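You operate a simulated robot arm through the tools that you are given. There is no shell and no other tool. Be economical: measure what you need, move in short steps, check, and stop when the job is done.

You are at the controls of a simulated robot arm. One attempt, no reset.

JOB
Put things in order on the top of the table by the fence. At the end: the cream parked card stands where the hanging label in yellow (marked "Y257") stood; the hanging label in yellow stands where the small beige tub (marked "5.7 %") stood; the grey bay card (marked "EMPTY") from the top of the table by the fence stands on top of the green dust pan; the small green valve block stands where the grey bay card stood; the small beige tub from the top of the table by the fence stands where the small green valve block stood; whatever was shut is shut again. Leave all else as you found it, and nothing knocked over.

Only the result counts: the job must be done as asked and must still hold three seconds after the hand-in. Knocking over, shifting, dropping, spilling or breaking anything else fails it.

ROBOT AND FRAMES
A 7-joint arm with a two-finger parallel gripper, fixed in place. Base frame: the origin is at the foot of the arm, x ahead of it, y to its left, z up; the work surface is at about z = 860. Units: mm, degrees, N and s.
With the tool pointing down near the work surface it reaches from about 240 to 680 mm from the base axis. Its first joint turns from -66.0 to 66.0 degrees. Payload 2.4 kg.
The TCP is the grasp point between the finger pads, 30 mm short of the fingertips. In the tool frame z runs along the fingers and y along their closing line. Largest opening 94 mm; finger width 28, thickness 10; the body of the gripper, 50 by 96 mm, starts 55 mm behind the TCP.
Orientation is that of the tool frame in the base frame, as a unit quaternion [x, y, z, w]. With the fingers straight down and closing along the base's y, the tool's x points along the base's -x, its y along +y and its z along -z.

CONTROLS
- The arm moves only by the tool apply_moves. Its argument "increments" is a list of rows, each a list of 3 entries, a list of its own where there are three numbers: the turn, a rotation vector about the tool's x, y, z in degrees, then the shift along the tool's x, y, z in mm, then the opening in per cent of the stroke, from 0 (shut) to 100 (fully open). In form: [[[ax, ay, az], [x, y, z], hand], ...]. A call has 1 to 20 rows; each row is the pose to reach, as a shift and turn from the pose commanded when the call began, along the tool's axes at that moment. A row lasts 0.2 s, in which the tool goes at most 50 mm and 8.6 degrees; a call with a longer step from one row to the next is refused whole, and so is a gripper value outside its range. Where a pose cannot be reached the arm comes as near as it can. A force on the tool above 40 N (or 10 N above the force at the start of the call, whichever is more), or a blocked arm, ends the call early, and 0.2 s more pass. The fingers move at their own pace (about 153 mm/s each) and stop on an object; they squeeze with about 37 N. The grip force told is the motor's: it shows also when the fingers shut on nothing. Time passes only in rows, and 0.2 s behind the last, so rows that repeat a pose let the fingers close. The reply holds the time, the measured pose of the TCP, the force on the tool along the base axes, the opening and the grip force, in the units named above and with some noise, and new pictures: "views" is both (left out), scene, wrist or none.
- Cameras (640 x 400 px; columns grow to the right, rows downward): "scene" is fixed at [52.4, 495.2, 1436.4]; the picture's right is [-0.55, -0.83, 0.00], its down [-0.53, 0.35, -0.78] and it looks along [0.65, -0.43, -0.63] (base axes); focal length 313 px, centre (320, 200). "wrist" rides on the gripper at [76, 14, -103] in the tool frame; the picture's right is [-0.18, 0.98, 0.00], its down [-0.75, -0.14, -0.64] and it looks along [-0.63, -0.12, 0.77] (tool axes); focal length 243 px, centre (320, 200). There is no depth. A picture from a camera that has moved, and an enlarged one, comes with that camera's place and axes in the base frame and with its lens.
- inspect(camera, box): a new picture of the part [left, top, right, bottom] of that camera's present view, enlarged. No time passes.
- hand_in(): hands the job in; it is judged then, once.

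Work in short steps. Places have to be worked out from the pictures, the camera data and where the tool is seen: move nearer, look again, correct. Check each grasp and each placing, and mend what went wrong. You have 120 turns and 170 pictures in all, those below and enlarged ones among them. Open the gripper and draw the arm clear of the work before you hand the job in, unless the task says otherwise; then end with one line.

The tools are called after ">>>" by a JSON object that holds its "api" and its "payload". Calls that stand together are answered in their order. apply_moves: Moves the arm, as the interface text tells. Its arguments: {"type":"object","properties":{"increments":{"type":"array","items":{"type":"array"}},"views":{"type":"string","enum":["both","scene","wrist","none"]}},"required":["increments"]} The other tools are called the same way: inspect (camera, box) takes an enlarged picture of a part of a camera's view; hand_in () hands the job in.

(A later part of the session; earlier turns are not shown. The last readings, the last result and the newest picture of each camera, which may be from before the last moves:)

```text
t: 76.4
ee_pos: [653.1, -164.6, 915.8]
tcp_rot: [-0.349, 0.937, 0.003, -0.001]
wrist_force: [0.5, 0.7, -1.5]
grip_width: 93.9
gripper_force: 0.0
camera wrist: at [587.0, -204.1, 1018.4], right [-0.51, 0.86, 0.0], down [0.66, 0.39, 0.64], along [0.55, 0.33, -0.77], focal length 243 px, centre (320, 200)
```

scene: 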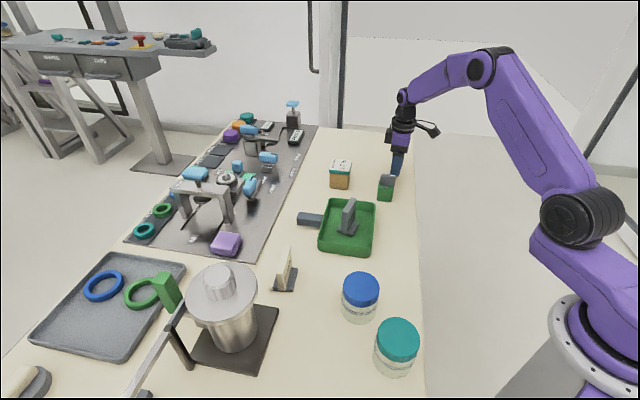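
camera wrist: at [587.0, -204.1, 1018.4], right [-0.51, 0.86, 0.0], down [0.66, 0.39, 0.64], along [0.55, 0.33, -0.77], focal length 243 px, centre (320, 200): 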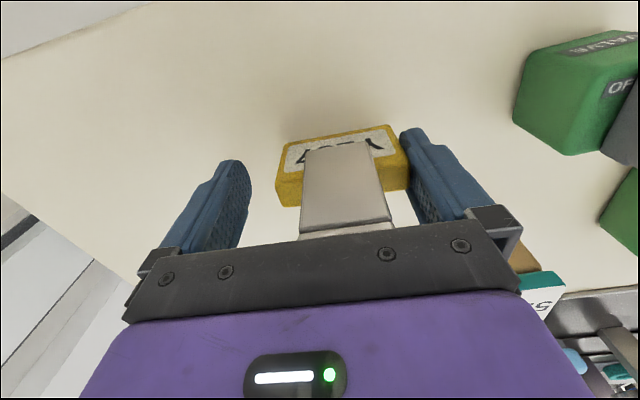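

Next attempt: press the label on the table (~30 N) and drag the finger away sideways.

>>> {"api": "apply_moves", "payload": {"increments": [[[0, 0, 0], [2, 10, 5], 100], [[0, 0, 0], [4, 20, 9], 100], [[0, 0, 0], [4, 20, 11.5], 100], [[0, 0, 0], [4, 20, 11.5], 100]], "views": "none"}}

>>> {"api": "apply_moves", "payload": {"increments": [[[0, 0, 0], [0, 0, 1], 100], [[0, 0, 0], [0, 0, 2], 100], [[0, 0, 0], [0, 0, 2], 100]], "views": "none"}}

>>> {"api": "apply_moves", "payload": {"increments": [[[0, 0, 0], [0, 6, 0], 100], [[0, 0, 0], [0, 12, 0], 100]], "views": "wrist"}}

```text
t: 77.4
ee_pos: [637.3, -151.9, 905.5]
tcp_rot: [-0.35, 0.937, 0.0, 0.0]
wrist_force: [-0.2, 0.8, 1.1]
grip_width: 94.3
gripper_force: 0.0
```

```text
t: 78.2
ee_pos: [639.3, -151.7, 905.5]
tcp_rot: [-0.351, 0.937, 0.0, 0.001]
wrist_force: [-4.9, 1.9, 22.2]
grip_width: 94.0
gripper_force: 0.1
```

```text
t: 78.8
ee_pos: [630.4, -143.3, 904.5]
tcp_rot: [-0.349, 0.937, 0.0, 0.002]
wrist_force: [4.3, -7.0, 22.7]
grip_width: 90.2
gripper_force: 0.1
camera wrist: at [563.4, -183.6, 1006.6], right [-0.5, 0.86, 0.0], down [0.66, 0.39, 0.64], along [0.56, 0.32, -0.76], focal length 243 px, centre (320, 200)
```

wrist: 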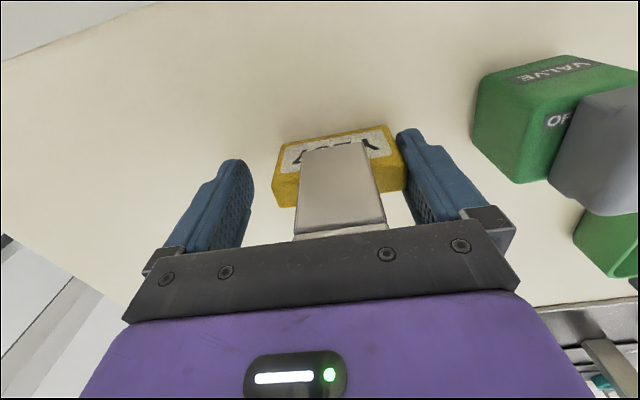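

Friction can't break it. I lift, and turn the tool so the fixed camera can see the finger–label contact in profile.

>>> {"api": "apply_moves", "payload": {"increments": [[[0, 0, 0], [0, 0, -20], 100], [[0, 0, 0], [0, 0, -60], 100], [[0, 0, 8], [0, 0, -100], 100], [[0, 0, 16], [0, 0, -110], 100], [[0, 0, 24], [0, 0, -110], 100], [[0, 0, 32], [0, 0, -110], 100], [[0, 0, 40], [0, 0, -110], 100], [[0, 0, 48], [0, 0, -110], 100], [[0, 0, 56], [0, 0, -110], 100], [[0, 0, 64], [0, 0, -110], 100], [[0, 0, 72], [0, 0, -110], 100], [[0, 0, 80], [0, 0, -110], 100], [[0, 0, 88], [0, 0, -110], 100], [[0, 0, 88], [0, 0, -110], 100]], "views": "scene"}}

>>> {"api": "inspect", "payload": {"camera": "scene", "box": [350, 80, 430, 150]}}

```text
t: 81.8
ee_pos: [629.9, -142.7, 1012.7]
tcp_rot: [0.4, 0.917, 0.0, -0.002]
wrist_force: [-0.4, 0.6, -0.5]
grip_width: 94.0
gripper_force: 0.0
```

scene: 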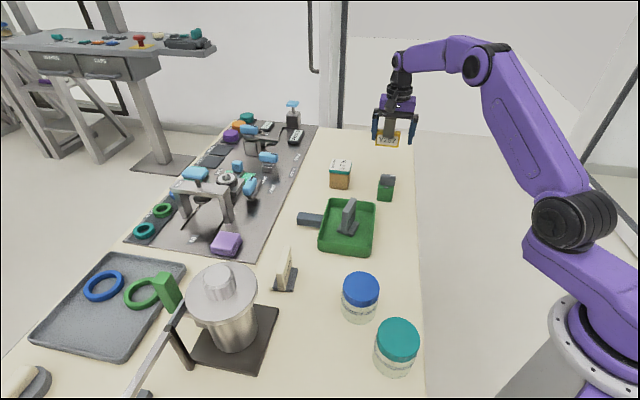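

```text
5.71 times, centred on (390, 115) of scene
camera zoom: at [52.4, 495.2, 1436.4], right [-0.55, -0.83, 0.0], down [-0.53, 0.35, -0.78], along [0.65, -0.43, -0.63], focal length 1788 px, centre (-80, 686)
```

zoom: 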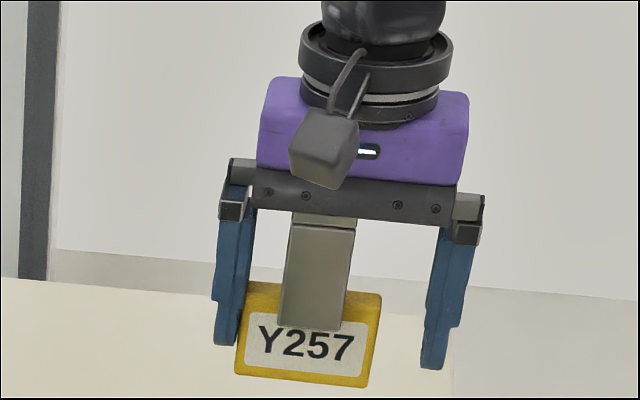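

The slab end is bonded to the +y finger over its upper part. I set it down at a free spot and press harder in stages, then pull the finger off with more friction.

>>> {"api": "apply_moves", "payload": {"increments": [[[0, 0, 0], [0, -20, 30], 100], [[0, 0, 0], [0, -40, 60], 100], [[0, 0, 0], [0, -40, 90], 100], [[0, 0, 0], [0, -40, 104], 100], [[0, 0, 0], [0, -40, 107], 100], [[0, 0, 0], [0, -40, 107], 100]], "views": "none"}}

>>> {"api": "apply_moves", "payload": {"increments": [[[0, 0, 0], [0, 0, 2], 100], [[0, 0, 0], [0, 0, 3], 100], [[0, 0, 0], [0, 0, 3], 100]], "views": "none"}}

>>> {"api": "apply_moves", "payload": {"increments": [[[0, 0, 0], [0, 0, 0.7], 100], [[0, 0, 0], [0, 0, 0.7], 100]], "views": "none"}}

```text
t: 83.2
ee_pos: [598.4, -169.7, 906.0]
tcp_rot: [0.4, 0.917, 0.0, 0.0]
wrist_force: [-0.4, 0.3, -0.9]
grip_width: 94.0
gripper_force: 0.1
```

```text
t: 84.0
ee_pos: [600.4, -169.7, 904.2]
tcp_rot: [0.399, 0.917, 0.0, 0.001]
wrist_force: [-4.3, 0.7, 18.7]
grip_width: 92.7
gripper_force: 0.1
```

```text
t: 84.6
ee_pos: [601.4, -170.7, 904.8]
tcp_rot: [0.399, 0.917, 0.001, 0.002]
wrist_force: [-3.9, 1.9, 30.1]
grip_width: 92.4
gripper_force: 0.1
```

>>> {"api": "apply_moves", "payload": {"increments": [[[0, 0, 0], [0, 0, 0.5], 100], [[0, 0, 0], [0, 0, 0.5], 100]], "views": "none"}}

>>> {"api": "apply_moves", "payload": {"increments": [[[0, 0, 0], [0, 0, 0.4], 100], [[0, 0, 0], [0, 0, 0.4], 100]], "views": "wrist"}}

```text
t: 85.2
ee_pos: [600.8, -170.3, 903.1]
tcp_rot: [0.399, 0.917, 0.002, 0.001]
wrist_force: [-4.0, 1.8, 33.7]
grip_width: 92.4
gripper_force: 0.0
```

```text
t: 85.8
ee_pos: [601.5, -170.5, 904.4]
tcp_rot: [0.399, 0.917, 0.001, 0.002]
wrist_force: [-4.2, 1.4, 34.9]
grip_width: 92.5
gripper_force: 0.1
camera wrist: at [559.8, -105.0, 1006.1], right [0.84, 0.53, 0.0], down [0.41, -0.65, 0.64], along [0.35, -0.54, -0.77], focal length 243 px, centre (320, 200)
```

wrist: 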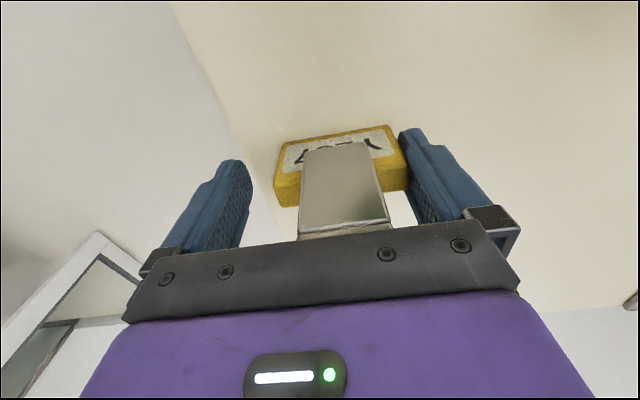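

Force saturates near 35 N, hinting at slip. I press on a few mm further and compare.

>>> {"api": "apply_moves", "payload": {"increments": [[[0, 0, 0], [0, 0, 0.6], 100], [[0, 0, 0], [0, 0, 1.2], 100], [[0, 0, 0], [0, 0, 1.8], 100], [[0, 0, 0], [0, 0, 2.4], 100], [[0, 0, 0], [0, 0, 3], 100], [[0, 0, 0], [0, 0, 3], 100]], "views": "wrist"}}

>>> {"api": "inspect", "payload": {"camera": "wrist", "box": [220, 110, 430, 240]}}

```text
t: 86.6
ee_pos: [602.3, -170.2, 905.2]
tcp_rot: [0.399, 0.917, 0.001, 0.003]
wrist_force: [-0.1, -1.2, 7.2]
grip_width: 92.6
gripper_force: 0.1
stopped in row 3: the force on the tool passed its limit (the readings are from after the stop); the commanded pose is now the measured one
camera wrist: at [560.9, -105.3, 1006.0], right [0.84, 0.54, 0.01], down [0.41, -0.65, 0.65], along [0.35, -0.54, -0.76], focal length 243 px, centre (320, 200)
```

wrist: 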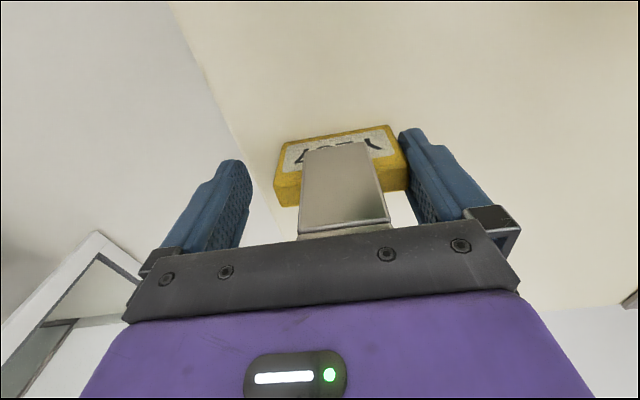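

```text
3.05 times, centred on (325, 175) of wrist
camera zoom: at [560.9, -105.3, 1006.0], right [0.84, 0.54, 0.01], down [0.41, -0.65, 0.65], along [0.35, -0.54, -0.76], focal length 739 px, centre (305, 276)
```

zoom: 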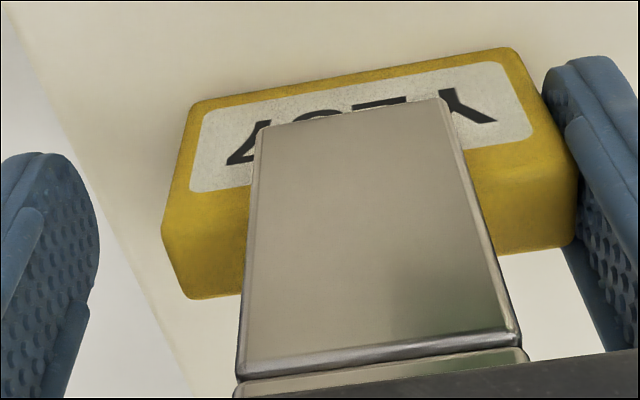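

No slip. I re-level, re-close, then try a different release: light table contact and very slow opening.

>>> {"api": "apply_moves", "payload": {"increments": [[[0.24, 0.27, 0], [0, 0, -3], 100], [[0.24, 0.27, 0], [0, 0, -4], 60], [[0.24, 0.27, 0], [0, 0, -4], 0], [[0.24, 0.27, 0], [0, 0, -4], 0], [[0.24, 0.27, 0], [0, 0, -2], 0], [[0.24, 0.27, 0], [0, 0, -1], 0], [[0.24, 0.27, 0], [0, 0, -1], 0]], "views": "none"}}

>>> {"api": "apply_moves", "payload": {"increments": [[[0, 0, 0], [0, 0, 0.6], 0], [[0, 0, 0], [0, 0, 0.6], 0]], "views": "none"}}

```text
t: 88.2
ee_pos: [602.2, -170.3, 906.1]
tcp_rot: [0.399, 0.917, 0.0, 0.0]
wrist_force: [-2.0, 1.1, 3.9]
grip_width: 69.8
gripper_force: 36.6
```

```text
t: 88.8
ee_pos: [603.0, -170.1, 904.5]
tcp_rot: [0.399, 0.917, 0.0, 0.0]
wrist_force: [-4.1, 1.0, 13.4]
grip_width: 69.6
gripper_force: 36.6
```

>>> {"api": "apply_moves", "payload": {"increments": [[[0, 0, 0], [0, 0, -0.6], 0], [[0, 0, 0], [0, 0, -0.6], 73], [[0, 0, 0], [0, 0, -0.6], 73.5], [[0, 0, 0], [0, 0, -0.6], 74], [[0, 0, 0], [0, 0, -0.6], 74.3], [[0, 0, 0], [0, 0, -0.6], 74.6], [[0, 0, 0], [0, 0, -0.6], 74.9], [[0, 0, 0], [0, 0, -0.6], 75.2], [[0, 0, 0], [0, 0, -0.6], 75.5], [[0, 0, 0], [0, 0, -0.6], 75.8], [[0, 0, 0], [0, 0, -0.6], 76.1], [[0, 0, 0], [0, 0, -0.6], 76.4], [[0, 0, 0], [0, 0, -0.6], 76.8], [[0, 0, 0], [0, 0, -0.6], 77.2], [[0, 0, 0], [0, 0, -0.6], 77.6], [[0, 0, 0], [0, 0, -0.6], 78], [[0, 0, 0], [0, 0, -0.6], 78.5], [[0, 0, 0], [0, 0, -0.6], 79], [[0, 0, 0], [0, 0, -0.6], 80], [[0, 0, 0], [0, 0, -0.6], 82]], "views": "wrist"}}

>>> {"api": "inspect", "payload": {"camera": "wrist", "box": [220, 110, 430, 240]}}

```text
t: 93.0
ee_pos: [602.1, -171.1, 905.6]
tcp_rot: [0.399, 0.917, 0.0, 0.0]
wrist_force: [-2.4, -2.1, 8.0]
grip_width: 74.4
gripper_force: 0.1
camera wrist: at [561.2, -105.4, 1006.9], right [0.84, 0.54, 0.0], down [0.41, -0.65, 0.64], along [0.34, -0.54, -0.77], focal length 243 px, centre (320, 200)
```

wrist: 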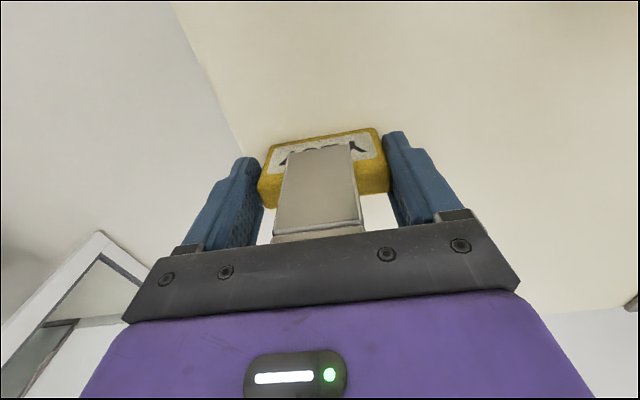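

```text
3.05 times, centred on (325, 175) of wrist
camera zoom: at [561.2, -105.4, 1006.9], right [0.84, 0.54, 0.0], down [0.41, -0.65, 0.64], along [0.34, -0.54, -0.77], focal length 739 px, centre (305, 276)
```

zoom: 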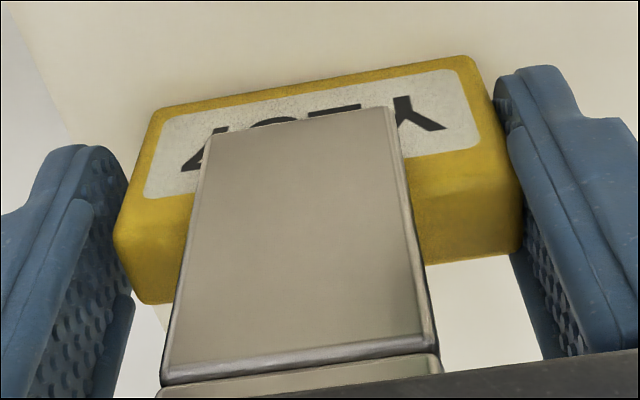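

Still attached to the +y finger. I press in stages towards 45 N and drag the finger away from the label.

>>> {"api": "apply_moves", "payload": {"increments": [[[0, 0, 0], [0, 0, 1], 100], [[0, 0, 0], [0, 0, 1.8], 100], [[0, 0, 0], [0, 0, 1.8], 100]], "views": "none"}}

>>> {"api": "apply_moves", "payload": {"increments": [[[0, 0, 0], [0, 0, 0.4], 100], [[0, 0, 0], [0, 0, 0.6], 100]], "views": "none"}}

>>> {"api": "apply_moves", "payload": {"increments": [[[0, 0, 0], [0, 8, 0], 100], [[0, 0, 0], [0, 18, 0], 100], [[0, 0, 0], [0, 28, 0], 100]], "views": "wrist"}}

```text
t: 93.8
ee_pos: [602.8, -170.1, 904.4]
tcp_rot: [0.399, 0.917, 0.0, 0.001]
wrist_force: [-9.0, -2.8, 30.2]
grip_width: 89.9
gripper_force: 0.0
```

```text
t: 94.4
ee_pos: [602.5, -171.1, 904.3]
tcp_rot: [0.4, 0.916, 0.001, 0.002]
wrist_force: [-8.1, -3.3, 32.1]
grip_width: 89.4
gripper_force: 0.0
```

```text
t: 95.2
ee_pos: [622.3, -151.9, 904.9]
tcp_rot: [0.4, 0.917, 0.0, 0.002]
wrist_force: [-6.5, -6.8, 29.4]
grip_width: 89.5
gripper_force: 0.1
camera wrist: at [581.9, -87.2, 1006.2], right [0.84, 0.53, 0.0], down [0.41, -0.65, 0.64], along [0.35, -0.54, -0.76], focal length 243 px, centre (320, 200)
```

wrist: 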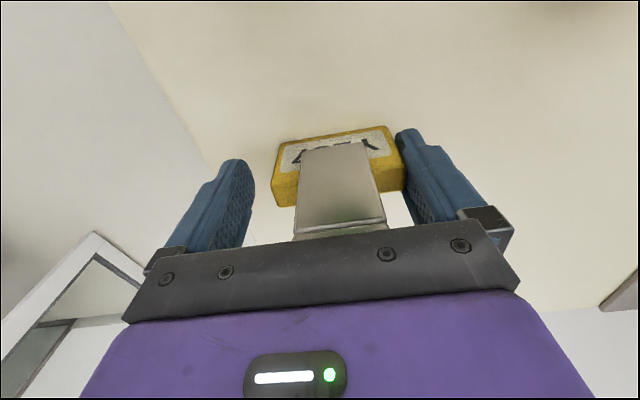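

Tension up to ~9 N doesn't release it. I'll brace the label's lower end against a fixed edge: the metal panel's rim. I carry the label there at height to look at the rim.

>>> {"api": "apply_moves", "payload": {"increments": [[[0, 0, 0], [0, 0, -40], 100], [[0, 0, 0], [10, 6, -85], 100], [[0, 0, 0], [45, 28, -110], 100], [[0, 0, 0], [87, 53, -115], 100], [[0, 0, 0], [129, 79, -115], 100], [[0, 0, 0], [171, 105, -115], 100], [[0, 0, 0], [213, 131, -115], 100], [[0, 0, 0], [255, 157, -115], 100], [[0, 0, 0], [297, 183, -115], 100], [[0, 0, 0], [339, 209, -115], 100], [[0, 0, 0], [359.6, 221.3, -110], 100], [[0, 0, 0], [359.6, 221.3, -110], 100]], "views": "both"}}

>>> {"api": "inspect", "payload": {"camera": "scene", "box": [240, 120, 360, 280]}}

```text
t: 97.8
ee_pos: [538.5, 263.3, 1012.5]
tcp_rot: [0.398, 0.917, 0.0, -0.001]
wrist_force: [-0.5, -0.3, -0.8]
grip_width: 93.7
gripper_force: 0.0
camera wrist: at [498.1, 328.2, 1114.1], right [0.84, 0.54, 0.0], down [0.41, -0.65, 0.64], along [0.34, -0.54, -0.77], focal length 243 px, centre (320, 200)
```

scene: 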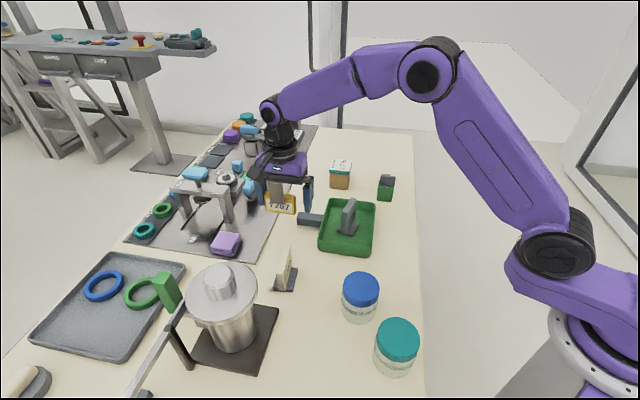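
wrist: 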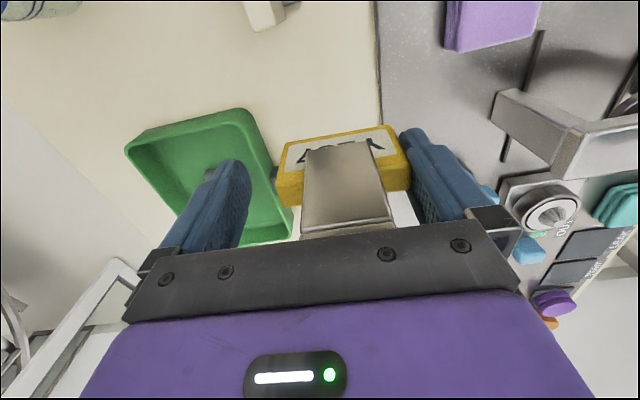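

```text
2.50 times, centred on (300, 200) of scene
camera zoom: at [52.4, 495.2, 1436.3], right [-0.55, -0.83, 0.0], down [-0.53, 0.35, -0.78], along [0.65, -0.43, -0.63], focal length 782 px, centre (370, 200)
```

zoom: 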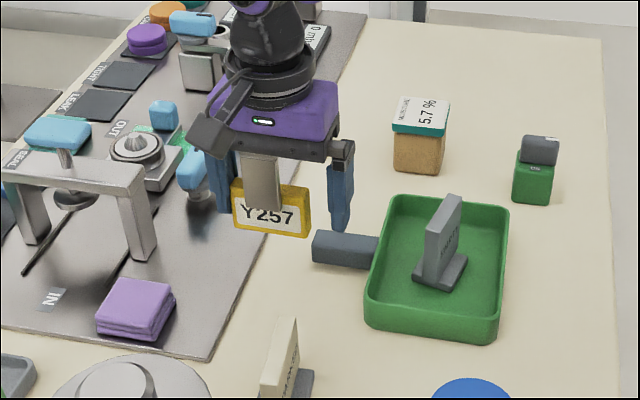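

The rim lies 60 mm ahead along the closing line, square to it; the label's end is 13 mm short of it. I lower there to just above the table.

>>> {"api": "apply_moves", "payload": {"increments": [[[0, 0, 0], [0, 0, 40], 100], [[0, 0, 0], [0, 0, 80], 100], [[0, 0, 0], [0, 0, 100], 100], [[0, 0, 0], [0, 0, 105.5], 100], [[0, 0, 0], [0, 0, 105.5], 100]], "views": "wrist"}}

>>> {"api": "inspect", "payload": {"camera": "wrist", "box": [260, 60, 480, 240]}}

```text
t: 99.0
ee_pos: [538.5, 262.5, 907.8]
tcp_rot: [0.399, 0.917, 0.001, -0.001]
wrist_force: [0.7, 0.1, -0.2]
grip_width: 93.9
gripper_force: 0.0
camera wrist: at [497.8, 328.2, 1009.4], right [0.84, 0.54, 0.0], down [0.41, -0.65, 0.64], along [0.34, -0.54, -0.77], focal length 243 px, centre (320, 200)
```

wrist: 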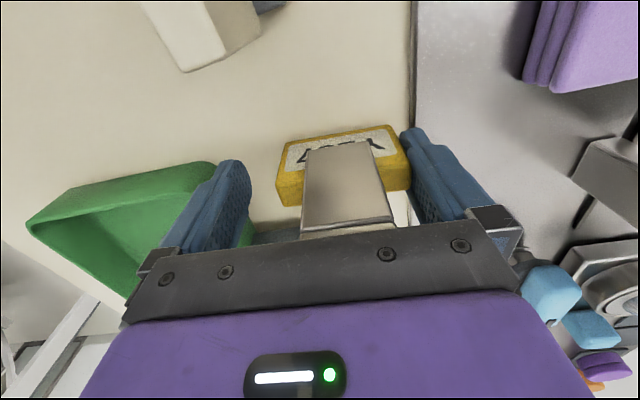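

```text
2.22 times, centred on (370, 150) of wrist
camera zoom: at [497.8, 328.2, 1009.4], right [0.84, 0.54, 0.0], down [0.41, -0.65, 0.64], along [0.34, -0.54, -0.77], focal length 539 px, centre (209, 311)
```

zoom: 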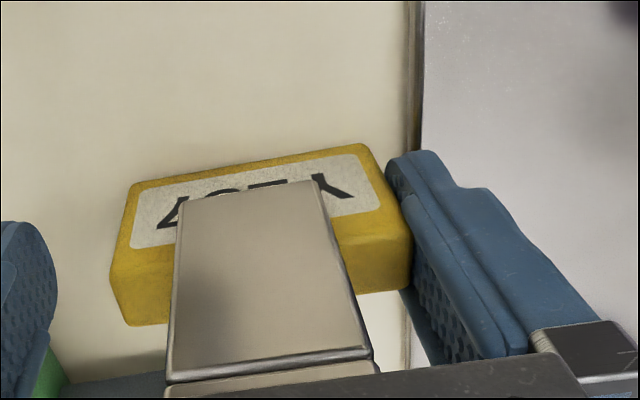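

The rim is about 5 mm high. I lower to table contact and advance to the rim.

>>> {"api": "apply_moves", "payload": {"increments": [[[0, 0, 0], [0, 3, 1], 100], [[0, 0, 0], [0, 6, 1.8], 100], [[0, 0, 0], [0, 9, 1.8], 100], [[0, 0, 0], [0, 9, 1.8], 100]], "views": "none"}}

>>> {"api": "apply_moves", "payload": {"increments": [[[0, 0, 0], [0, 1.5, 0.5], 100], [[0, 0, 0], [0, 3, 0.5], 100], [[0, 0, 0], [0, 5, 0.5], 100], [[0, 0, 0], [0, 5, 0.5], 100]], "views": "none"}}

```text
t: 100.0
ee_pos: [545.3, 269.5, 905.4]
tcp_rot: [0.399, 0.917, 0.001, 0.0]
wrist_force: [-0.3, 0.2, -1.6]
grip_width: 94.0
gripper_force: 0.1
```

```text
t: 101.0
ee_pos: [548.7, 271.1, 905.5]
tcp_rot: [0.399, 0.917, 0.0, -0.002]
wrist_force: [-10.8, -6.0, 10.4]
grip_width: 88.9
gripper_force: 0.0
```

Braced: 12 N lateral, finger pulled back to 88.9. I increase the pull in small steps.

>>> {"api": "apply_moves", "payload": {"increments": [[[0, 0, 0], [0, 1, 0], 100], [[0, 0, 0], [0, 2, 0], 100], [[0, 0, 0], [0, 2, 0], 100]], "views": "none"}}

>>> {"api": "apply_moves", "payload": {"increments": [[[0, 0, 0], [0, 1, 0], 100], [[0, 0, 0], [0, 2, 0], 100], [[0, 0, 0], [0, 2, 0], 100]], "views": "wrist"}}

```text
t: 101.8
ee_pos: [550.3, 273.8, 906.1]
tcp_rot: [0.4, 0.917, 0.0, -0.001]
wrist_force: [-12.4, -11.4, 13.5]
grip_width: 85.9
gripper_force: 0.1
```

```text
t: 102.6
ee_pos: [552.4, 273.8, 904.7]
tcp_rot: [0.4, 0.916, -0.002, -0.002]
wrist_force: [-16.1, -14.1, 14.4]
grip_width: 84.0
gripper_force: 0.0
camera wrist: at [511.0, 339.1, 1006.9], right [0.84, 0.53, -0.01], down [0.41, -0.65, 0.64], along [0.34, -0.54, -0.77], focal length 243 px, centre (320, 200)
```

wrist: 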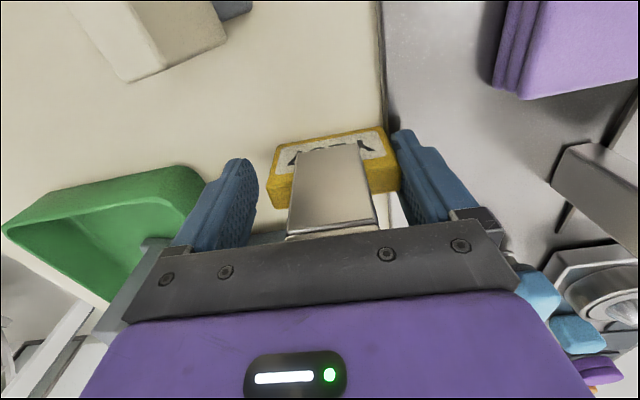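

21 N and holding; the rim is firm. I increase further.

>>> {"api": "apply_moves", "payload": {"increments": [[[0, 0, 0], [0, 1.5, 0], 100], [[0, 0, 0], [0, 3, 0], 100], [[0, 0, 0], [0, 4, 0], 100], [[0, 0, 0], [0, 4, 0], 100]], "views": "none"}}

>>> {"api": "apply_moves", "payload": {"increments": [[[0, 0, 0], [0, 1.5, 0], 100], [[0, 0, 0], [0, 3, 0], 100], [[0, 0, 0], [0, 3, 0], 100]], "views": "wrist"}}

```text
t: 103.4
ee_pos: [552.6, 275.0, 905.9]
tcp_rot: [0.399, 0.917, -0.006, -0.005]
wrist_force: [-11.5, -7.7, 13.3]
grip_width: 82.8
gripper_force: 0.0
stopped in row 4: the force on the tool passed its limit (the readings are from after the stop); the commanded pose is now the measured one
```

```text
t: 104.2
ee_pos: [556.6, 278.0, 905.2]
tcp_rot: [0.401, 0.916, -0.003, -0.002]
wrist_force: [-5.8, -6.0, 15.9]
grip_width: 94.0
gripper_force: 0.1
camera wrist: at [516.3, 343.4, 1007.6], right [0.85, 0.53, -0.01], down [0.41, -0.65, 0.64], along [0.34, -0.55, -0.77], focal length 243 px, centre (320, 200)
```

wrist: 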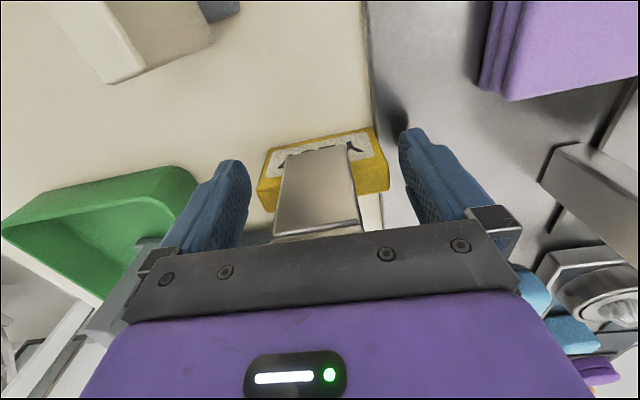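

It let go: there is a gap at the +y finger now. I back off 6 mm to stand free between both ends and check.

>>> {"api": "apply_moves", "payload": {"increments": [[[-0.2, 0, 0], [0, -3, -1], 100], [[-0.4, 0, 0], [0, -7, -1.5], 100], [[-0.4, 0, 0], [0, -7, -1.5], 100]], "views": "wrist"}}

>>> {"api": "inspect", "payload": {"camera": "wrist", "box": [220, 110, 430, 240]}}

```text
t: 105.0
ee_pos: [550.0, 272.5, 904.8]
tcp_rot: [0.399, 0.917, -0.002, -0.003]
wrist_force: [0.1, 0.6, 0.1]
grip_width: 94.0
gripper_force: 0.0
camera wrist: at [509.7, 338.2, 1007.9], right [0.85, 0.53, -0.01], down [0.41, -0.65, 0.64], along [0.34, -0.54, -0.77], focal length 243 px, centre (320, 200)
```

wrist: 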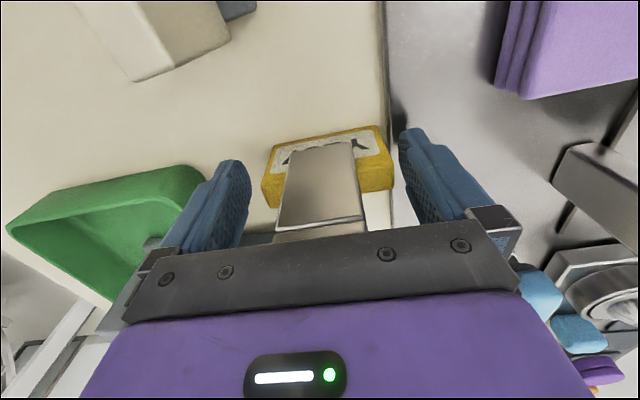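

```text
3.05 times, centred on (325, 175) of wrist
camera zoom: at [509.7, 338.2, 1007.9], right [0.85, 0.53, -0.01], down [0.41, -0.65, 0.64], along [0.34, -0.54, -0.77], focal length 739 px, centre (305, 276)
```

zoom: 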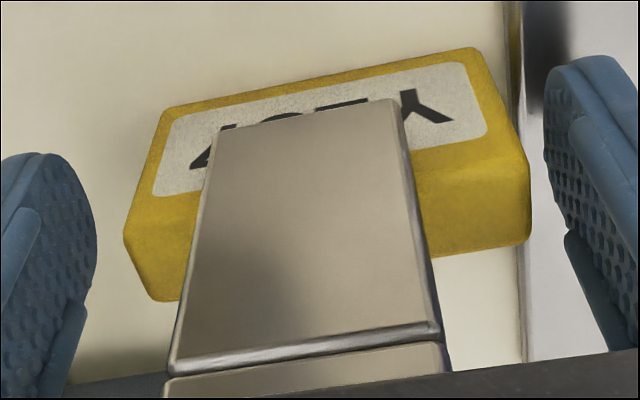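

The label stands free with gaps on both sides. I lift straight up and view it from above.

>>> {"api": "apply_moves", "payload": {"increments": [[[0, 0, 0], [0, 0, -10], 100], [[0, 0, 0], [0, 0, -40], 100], [[0, 0, 0], [0, 0, -80], 100], [[0, 0, 0], [0, 0, -125], 100], [[0, 0, 0], [0, 0, -150], 100], [[0, 0, 0], [0, 0, -150], 100]], "views": "both"}}

>>> {"api": "inspect", "payload": {"camera": "wrist", "box": [240, 20, 420, 160]}}

```text
t: 106.4
ee_pos: [550.5, 273.1, 1056.3]
tcp_rot: [0.4, 0.917, -0.001, -0.002]
wrist_force: [-0.2, 0.4, -0.2]
grip_width: 94.1
gripper_force: 0.0
camera wrist: at [510.9, 338.5, 1158.3], right [0.85, 0.53, -0.01], down [0.41, -0.65, 0.64], along [0.34, -0.54, -0.77], focal length 243 px, centre (320, 200)
```

scene: 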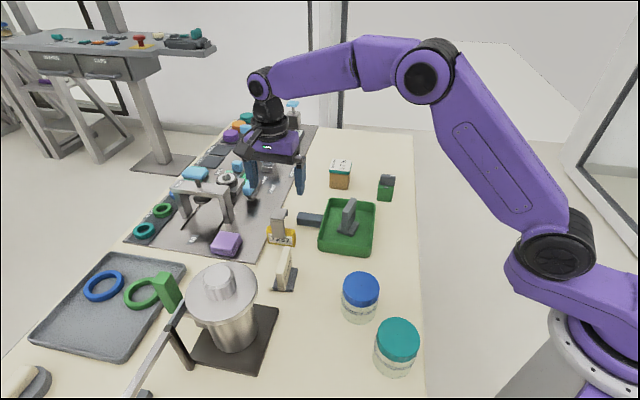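
wrist: 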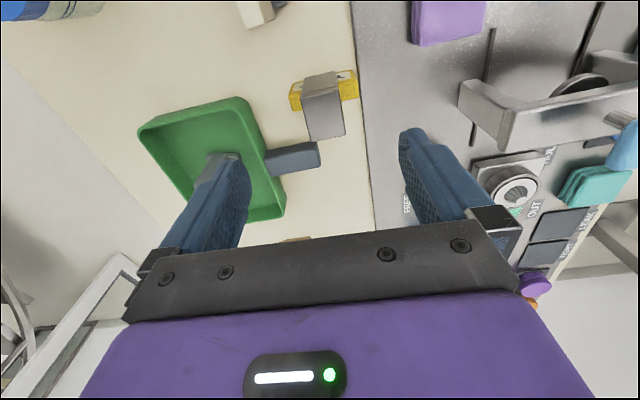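

```text
2.86 times, centred on (330, 90) of wrist
camera zoom: at [510.9, 338.5, 1158.3], right [0.85, 0.53, -0.01], down [0.41, -0.65, 0.64], along [0.34, -0.54, -0.77], focal length 693 px, centre (291, 514)
```

zoom: 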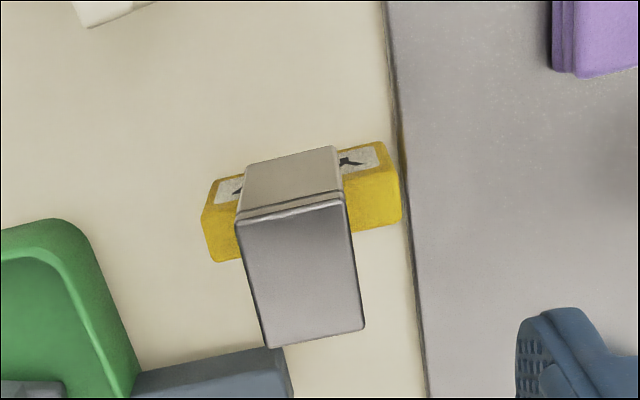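

The label stands on the table; hook centre ≈ (556,273). This time I'll take it by the grey hook (leg and lip), so I turn the tool -91° above it.

>>> {"api": "apply_moves", "payload": {"increments": [[[0, 0, -8.4], [-1, 1, 0], 90], [[0, 0, -16.8], [-2, 2, 0], 80], [[0, 0, -25.2], [-3, 3, 0], 70], [[0, 0, -33.6], [-3.9, 4.5, 0], 70], [[0, 0, -42], [-3.9, 4.5, 0], 70], [[0, 0, -50.4], [-3.9, 4.5, 0], 70], [[0, 0, -58.8], [-3.9, 4.5, 0], 70], [[0, 0, -67.2], [-3.9, 4.5, 0], 70], [[0, 0, -75.6], [-3.9, 4.5, 0], 70], [[0, 0, -84], [-3.9, 4.5, 10], 70], [[0, 0, -91.6], [-3.9, 4.5, 30], 70], [[0, 0, -91.6], [-3.9, 4.5, 30], 70]], "views": "wrist"}}

>>> {"api": "inspect", "payload": {"camera": "wrist", "box": [240, 20, 420, 180]}}

```text
t: 109.0
ee_pos: [557.4, 272.2, 1026.5]
tcp_rot: [-0.38, 0.925, 0.0, -0.003]
wrist_force: [0.0, 0.4, -0.5]
grip_width: 65.6
gripper_force: 0.0
camera wrist: at [494.3, 229.3, 1128.8], right [-0.56, 0.83, 0.0], down [0.64, 0.43, 0.64], along [0.53, 0.36, -0.77], focal length 243 px, centre (320, 200)
```

wrist: 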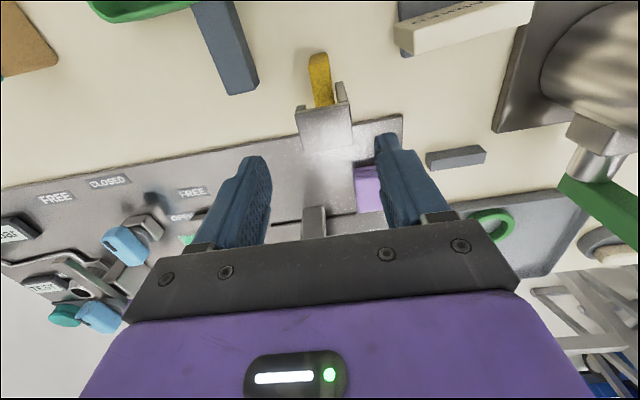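

```text
2.50 times, centred on (330, 100) of wrist
camera zoom: at [494.3, 229.3, 1128.8], right [-0.56, 0.83, 0.0], down [0.64, 0.43, 0.64], along [0.53, 0.36, -0.77], focal length 606 px, centre (295, 450)
```

zoom: 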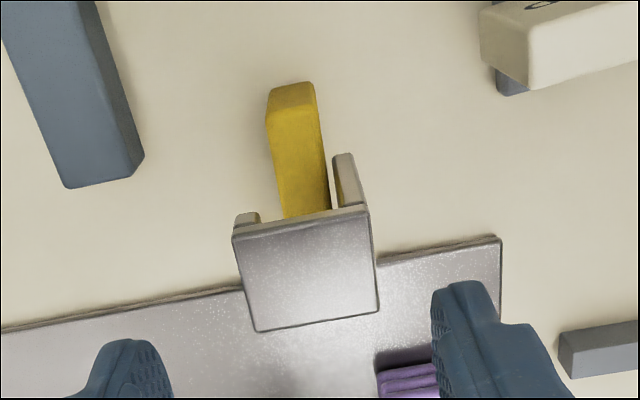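

Leg at right, lip at left, square to the fingers. Small shift, descend to z≈946 and close on the hook.

>>> {"api": "apply_moves", "payload": {"increments": [[[0, 0, 0], [-2, 2.5, 35], 70], [[0, 0, 0], [-2, 2.5, 65], 70], [[0, 0, 0], [-2, 2.5, 80], 70], [[0, 0, 0], [-2, 2.5, 80], 70], [[0, 0, 0], [-2, 2.5, 80], 0], [[0, 0, 0], [-2, 2.5, 80], 0], [[0, 0, 0], [-2, 2.5, 80], 0]], "views": "wrist"}}

```text
t: 110.6
ee_pos: [556.4, 277.8, 946.1]
tcp_rot: [-0.379, 0.926, 0.001, -0.003]
wrist_force: [-0.4, -0.3, 0.3]
grip_width: 44.0
gripper_force: 37.7
camera wrist: at [493.1, 233.1, 1048.6], right [-0.56, 0.83, 0.0], down [0.64, 0.43, 0.64], along [0.53, 0.36, -0.77], focal length 243 px, centre (320, 200)
```

wrist: 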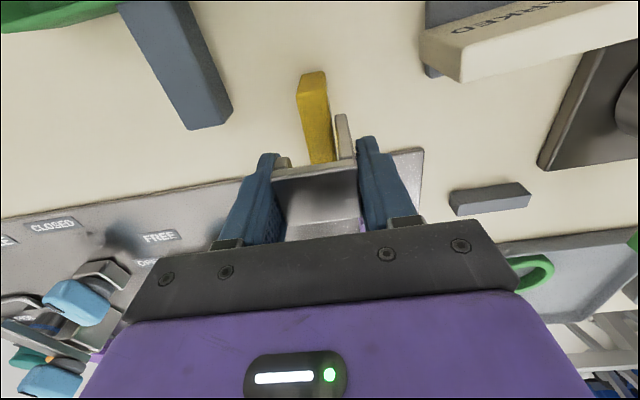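

Gripped cleanly. Before carrying, I test the release right here: open and rise 6 mm.

>>> {"api": "apply_moves", "payload": {"increments": [[[0, 0, 0], [0, 0, 0], 70], [[0, 0, 0], [0, 0, 0], 70], [[0, 0, 0], [0, 0, -4], 70], [[0, 0, 0], [0, 0, -8], 70], [[0, 0, 0], [0, 0, -8], 70]], "views": "wrist"}}

>>> {"api": "inspect", "payload": {"camera": "scene", "box": [240, 190, 320, 270]}}

```text
t: 111.8
ee_pos: [556.3, 277.1, 955.1]
tcp_rot: [-0.379, 0.925, 0.0, -0.003]
wrist_force: [0.5, 0.4, 0.5]
grip_width: 66.0
gripper_force: 0.0
camera wrist: at [492.9, 233.0, 1056.5], right [-0.56, 0.83, 0.0], down [0.64, 0.43, 0.64], along [0.53, 0.36, -0.77], focal length 243 px, centre (320, 200)
```

wrist: 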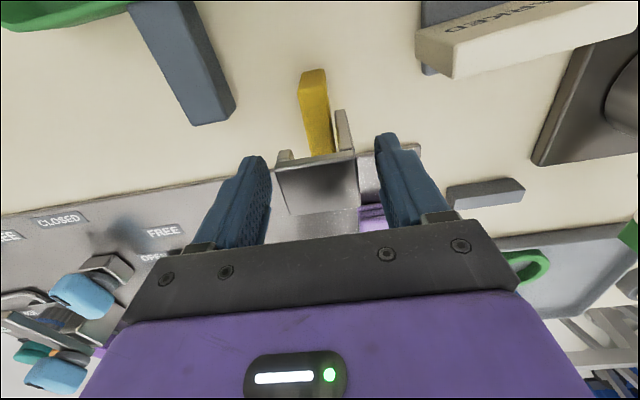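

```text
5.00 times, centred on (280, 230) of scene
camera zoom: at [52.4, 495.2, 1436.4], right [-0.55, -0.83, 0.0], down [-0.53, 0.35, -0.78], along [0.65, -0.43, -0.63], focal length 1565 px, centre (520, 50)
```

zoom: 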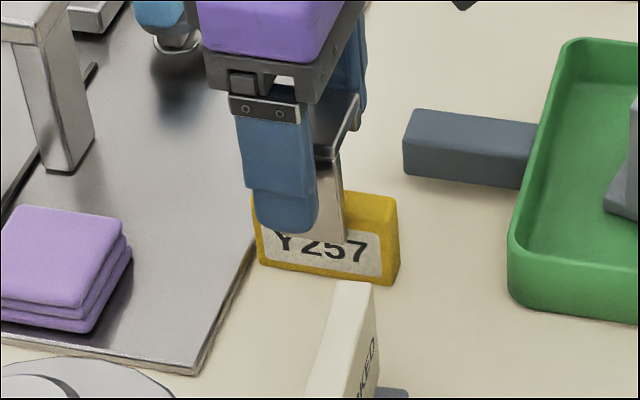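

The label stays put when released by the hook — no clinging. I re-grip the hook and lift.

>>> {"api": "apply_moves", "payload": {"increments": [[[0, 0, 0], [0, 0, 5], 70], [[0, 0, 0], [0, 0, 8.5], 70], [[0, 0, 0], [0, 0, 8.5], 0], [[0, 0, 0], [0, 0, 8.5], 0], [[0, 0, 0], [0, 0, 8.5], 0], [[0, 0, 0], [0, 0, -10], 0], [[0, 0, 0], [0, 0, -50], 0], [[0, 0, 0], [0, 0, -90], 0], [[0, 0, 0], [0, 0, -90], 0]], "views": "wrist"}}

```text
t: 113.8
ee_pos: [557.7, 278.3, 1044.6]
tcp_rot: [-0.378, 0.926, 0.0, -0.004]
wrist_force: [0.2, 0.3, -0.4]
grip_width: 44.1
gripper_force: 37.0
camera wrist: at [494.5, 233.2, 1146.6], right [-0.56, 0.83, 0.0], down [0.64, 0.43, 0.64], along [0.53, 0.36, -0.77], focal length 243 px, centre (320, 200)
```

wrist: 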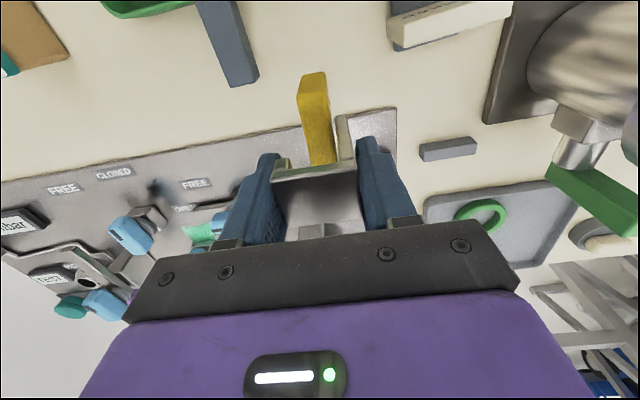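

Held. Carry to the target hover at (660,-170), z≈1020.

>>> {"api": "apply_moves", "payload": {"increments": [[[0, 0, 0], [10, -16, -15], 0], [[0, 0, 0], [35, -56, -15], 0], [[0, 0, 0], [60, -96, -15], 0], [[0, 0, 0], [84, -137, -15], 0], [[0, 0, 0], [108, -178, -15], 0], [[0, 0, 0], [132, -218, -15], 0], [[0, 0, 0], [156, -258, -15], 0], [[0, 0, 0], [180, -298, -15], 0], [[0, 0, 0], [204, -338, -10], 0], [[0, 0, 0], [226, -372, 5], 0], [[0, 0, 0], [240, -391, 30], 0], [[0, 0, 0], [240, -391, 30], 0]], "views": "both"}}

```text
t: 116.4
ee_pos: [659.4, -171.8, 1012.1]
tcp_rot: [-0.379, 0.926, 0.001, -0.002]
wrist_force: [0.1, -0.3, -1.3]
grip_width: 44.0
gripper_force: 36.6
camera wrist: at [596.4, -214.9, 1116.0], right [-0.56, 0.83, 0.0], down [0.64, 0.43, 0.64], along [0.53, 0.36, -0.77], focal length 243 px, centre (320, 200)
```

scene: 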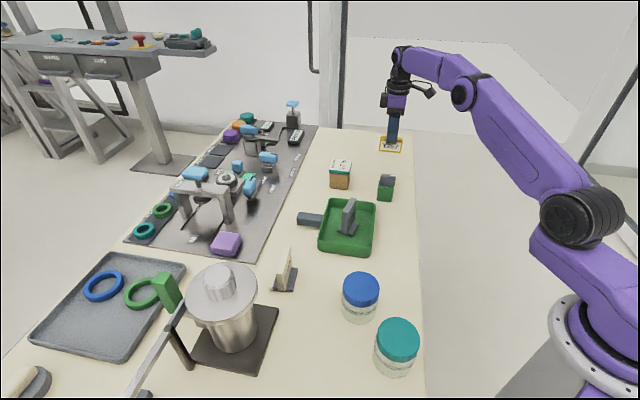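
wrist: 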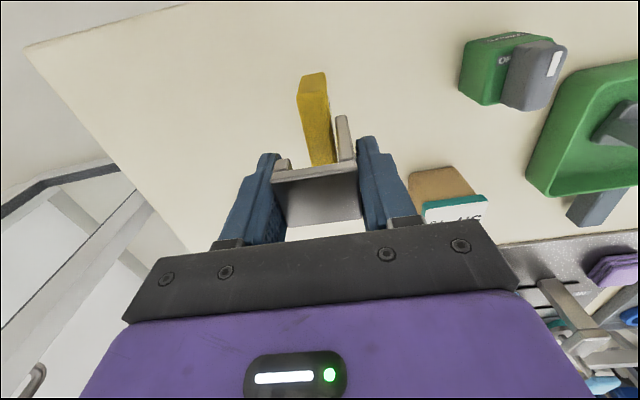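

Shift to (665,-177.5) and lower to z≈949.

>>> {"api": "apply_moves", "payload": {"increments": [[[0, 0, 0], [0, -8, 20], 0], [[0, 0, 0], [0, -8, 45], 0], [[0, 0, 0], [0, -8, 60], 0], [[0, 0, 0], [0, -8, 63], 0], [[0, 0, 0], [0, -8, 63], 0]], "views": "none"}}

>>> {"api": "apply_moves", "payload": {"increments": [[[0, 0, 0], [0, 0, 1], 0], [[0, 0, 0], [0, 0, 2], 0], [[0, 0, 0], [0, 0, 2], 0]], "views": "none"}}

```text
t: 117.6
ee_pos: [665.7, -176.7, 950.4]
tcp_rot: [-0.379, 0.925, 0.001, -0.003]
wrist_force: [-0.2, -1.2, -0.9]
grip_width: 43.9
gripper_force: 36.8
```

```text
t: 118.4
ee_pos: [664.5, -177.6, 948.7]
tcp_rot: [-0.378, 0.926, 0.001, -0.002]
wrist_force: [-0.3, -0.3, -1.7]
grip_width: 43.8
gripper_force: 37.2
```

>>> {"api": "apply_moves", "payload": {"increments": [[[0, 0, 0], [0, 0, 0.7], 0], [[0, 0, 0], [0, 0, 1.4], 0], [[0, 0, 0], [0, 0, 1.4], 0]], "views": "none"}}

```text
t: 119.2
ee_pos: [664.6, -176.7, 946.2]
tcp_rot: [-0.378, 0.926, 0.0, -0.002]
wrist_force: [0.3, -0.8, -0.6]
grip_width: 44.0
gripper_force: 36.8
```

Not yet touching; one more millimetre.

>>> {"api": "apply_moves", "payload": {"increments": [[[0, 0, 0], [0, 0, 0.5], 0], [[0, 0, 0], [0, 0, 1], 0], [[0, 0, 0], [0, 0, 1], 0]], "views": "none"}}

```text
t: 120.0
ee_pos: [665.1, -177.4, 945.2]
tcp_rot: [-0.378, 0.926, 0.001, -0.003]
wrist_force: [0.0, 0.3, -0.3]
grip_width: 43.9
gripper_force: 36.9
```

>>> {"api": "apply_moves", "payload": {"increments": [[[0, 0, 0], [0, 0, 0.5], 0], [[0, 0, 0], [0, 0, 0.8], 0], [[0, 0, 0], [0, 0, 0.8], 0]], "views": "none"}}

```text
t: 120.8
ee_pos: [665.4, -176.8, 945.6]
tcp_rot: [-0.379, 0.926, 0.001, -0.003]
wrist_force: [0.7, -0.2, -0.6]
grip_width: 43.9
gripper_force: 36.9
```

>>> {"api": "apply_moves", "payload": {"increments": [[[0, 0, 0], [0, 0, 0.5], 0], [[0, 0, 0], [0, 0, 0.8], 0], [[0, 0, 0], [0, 0, 0.8], 0]], "views": "none"}}

```text
t: 121.6
ee_pos: [664.6, -176.2, 945.9]
tcp_rot: [-0.379, 0.926, 0.001, -0.003]
wrist_force: [-1.6, 1.7, 5.5]
grip_width: 43.9
gripper_force: 37.2
```

Contact (5.5 N). Release with moderate opening and rise, then check.

>>> {"api": "apply_moves", "payload": {"increments": [[[0, 0, 0], [0, 0, 0], 70], [[0, 0, 0], [0, 0, 0], 70], [[0, 0, 0], [0, 0, -10], 70], [[0, 0, 0], [0, 0, -40], 70], [[0, 0, 0], [0, 0, -80], 70], [[0, 0, 0], [0, 0, -110], 70], [[0, 0, 0], [0, 0, -110], 70]], "views": "both"}}

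>>> {"api": "inspect", "payload": {"camera": "scene", "box": [320, 120, 430, 220]}}

```text
t: 123.2
ee_pos: [656.1, -174.2, 1055.1]
tcp_rot: [-0.379, 0.926, 0.0, -0.003]
wrist_force: [0.1, -0.2, 0.2]
grip_width: 65.7
gripper_force: 0.0
out of reach, approached as far as the arm can: row 6, 7
camera wrist: at [592.8, -218.6, 1157.9], right [-0.56, 0.83, 0.0], down [0.64, 0.43, 0.64], along [0.53, 0.36, -0.77], focal length 243 px, centre (320, 200)
```

scene: 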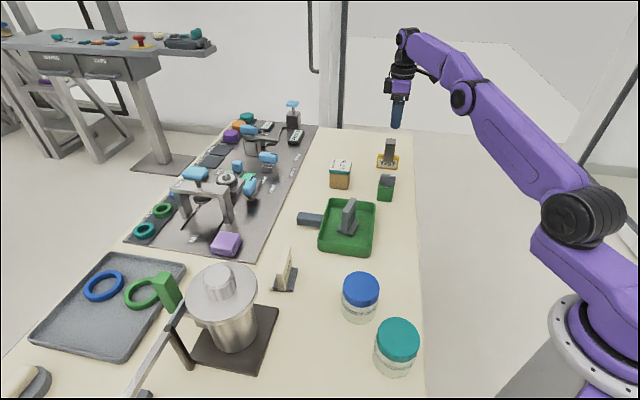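
wrist: 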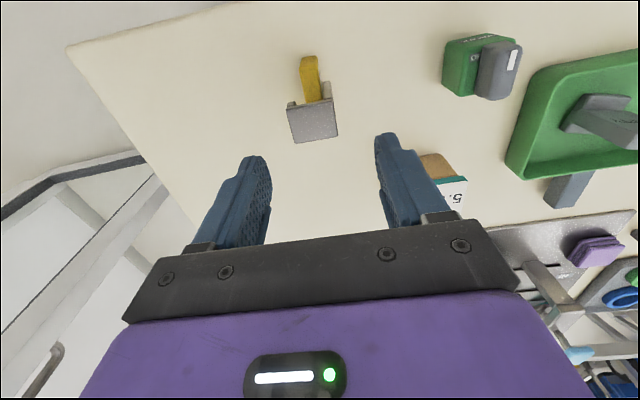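

```text
4.00 times, centred on (375, 170) of scene
camera zoom: at [52.4, 495.2, 1436.4], right [-0.55, -0.83, 0.0], down [-0.53, 0.35, -0.78], along [0.65, -0.43, -0.63], focal length 1252 px, centre (100, 320)
```

zoom: 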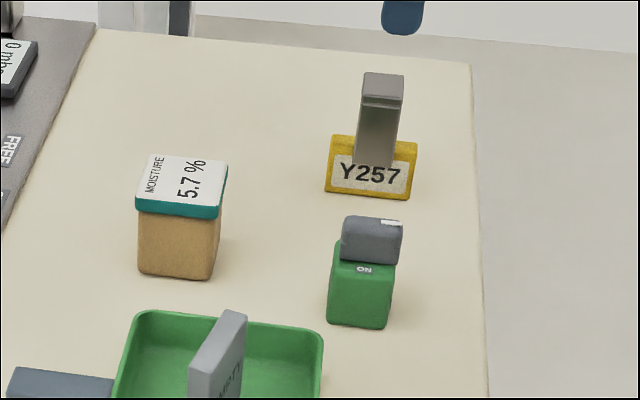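

The label stands at the tub's former place. Now the parked card: travel to a hover near (450,324).

>>> {"api": "apply_moves", "payload": {"increments": [[[0, 0, 0], [-5, 20, 0], 100], [[0, 0, 0], [-22, 60, 0], 100], [[0, 0, 0], [-42, 105, 0], 100], [[0, 0, 0], [-60, 150, 0], 100], [[0, 0, 0], [-79, 195, 0], 100], [[0, 0, 0], [-97, 240, 0], 100], [[0, 0, 0], [-115, 285, 0], 100], [[0, 0, 0], [-133, 330, 0], 100], [[0, 0, 0], [-151, 375, 0], 100], [[0, 0, 0], [-169, 420, 0], 100], [[0, 0, 0], [-187, 462, 0], 100], [[0, 0, 0], [-200, 495, 0], 100], [[0, 0, 0], [-200, 495, 0], 100]], "views": "both"}}

>>> {"api": "inspect", "payload": {"camera": "wrist", "box": [220, 0, 420, 160]}}

```text
t: 126.0
ee_pos: [453.5, 319.0, 1055.3]
tcp_rot: [-0.379, 0.925, 0.0, -0.004]
wrist_force: [-0.1, 0.3, 0.4]
grip_width: 93.9
gripper_force: 0.1
camera wrist: at [388.8, 275.6, 1157.6], right [-0.56, 0.83, 0.0], down [0.64, 0.43, 0.64], along [0.53, 0.36, -0.77], focal length 243 px, centre (320, 200)
```

scene: 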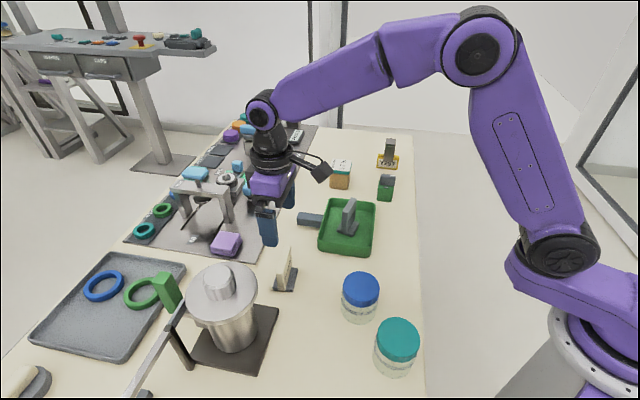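
wrist: 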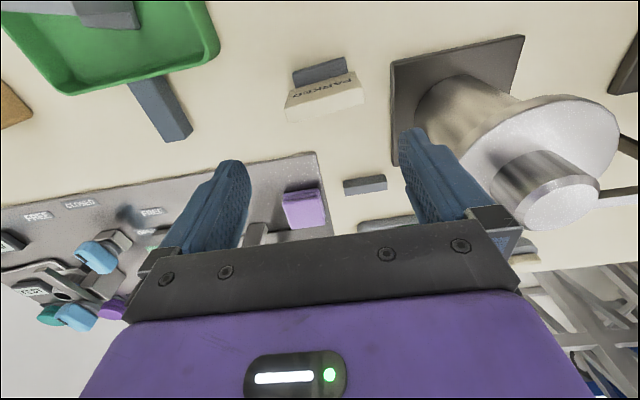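

```text
2.50 times, centred on (320, 80) of wrist
camera zoom: at [388.8, 275.6, 1157.6], right [-0.56, 0.83, 0.0], down [0.64, 0.43, 0.64], along [0.53, 0.36, -0.77], focal length 606 px, centre (320, 500)
```

zoom: 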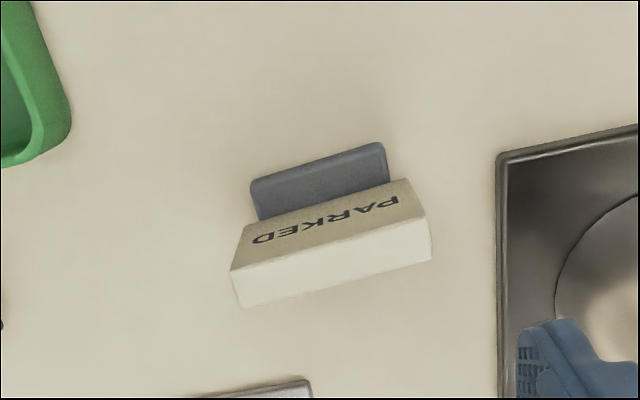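

Parked card: foot centre ≈ (449.6,321.5), plate normal (0.667,0.745), 15 thick, 71 wide, top z≈930. I turn +86.5° above it so the fingers close across the plate.

>>> {"api": "apply_moves", "payload": {"increments": [[[0, 0, 7.9], [0, 1, 0], 100], [[0, 0, 15.8], [1, 2, 0], 100], [[0, 0, 23.7], [1, 3, 0], 100], [[0, 0, 31.6], [1, 4.5, 0], 100], [[0, 0, 39.5], [1, 4.5, 0], 100], [[0, 0, 47.4], [1, 4.5, 0], 100], [[0, 0, 55.3], [1, 4.5, 0], 100], [[0, 0, 63.2], [1, 4.5, 0], 100], [[0, 0, 71.1], [1, 4.5, 0], 100], [[0, 0, 79], [1, 4.5, 0], 100], [[0, 0, 86.5], [1, 4.5, 0], 100], [[0, 0, 86.5], [1, 4.5, 0], 100]], "views": "wrist"}}

>>> {"api": "inspect", "payload": {"camera": "wrist", "box": [220, 10, 420, 170]}}

```text
t: 128.6
ee_pos: [447.0, 321.2, 1055.9]
tcp_rot: [0.359, 0.933, -0.002, -0.002]
wrist_force: [-0.2, -0.1, -0.9]
grip_width: 93.9
gripper_force: 0.1
camera wrist: at [402.3, 382.0, 1157.4], right [0.8, 0.61, -0.01], down [0.47, -0.61, 0.64], along [0.38, -0.51, -0.77], focal length 243 px, centre (320, 200)
```

wrist: 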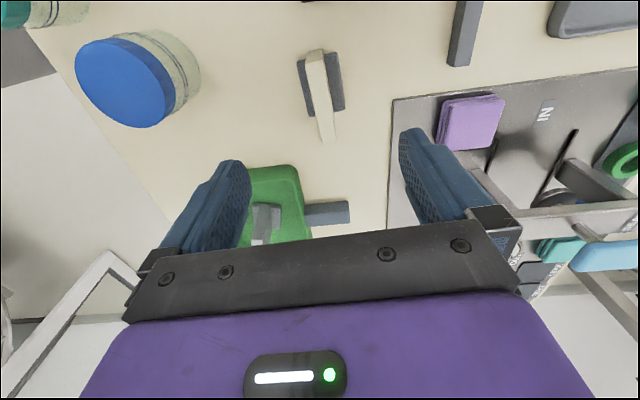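

```text
2.50 times, centred on (320, 90) of wrist
camera zoom: at [402.3, 382.0, 1157.4], right [0.8, 0.61, -0.01], down [0.47, -0.61, 0.64], along [0.38, -0.51, -0.77], focal length 606 px, centre (320, 475)
```

zoom: 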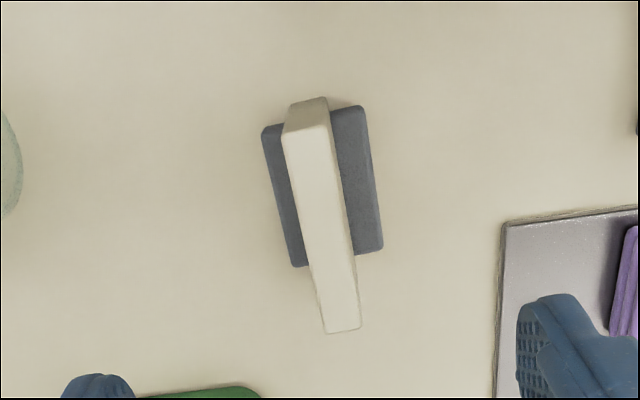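

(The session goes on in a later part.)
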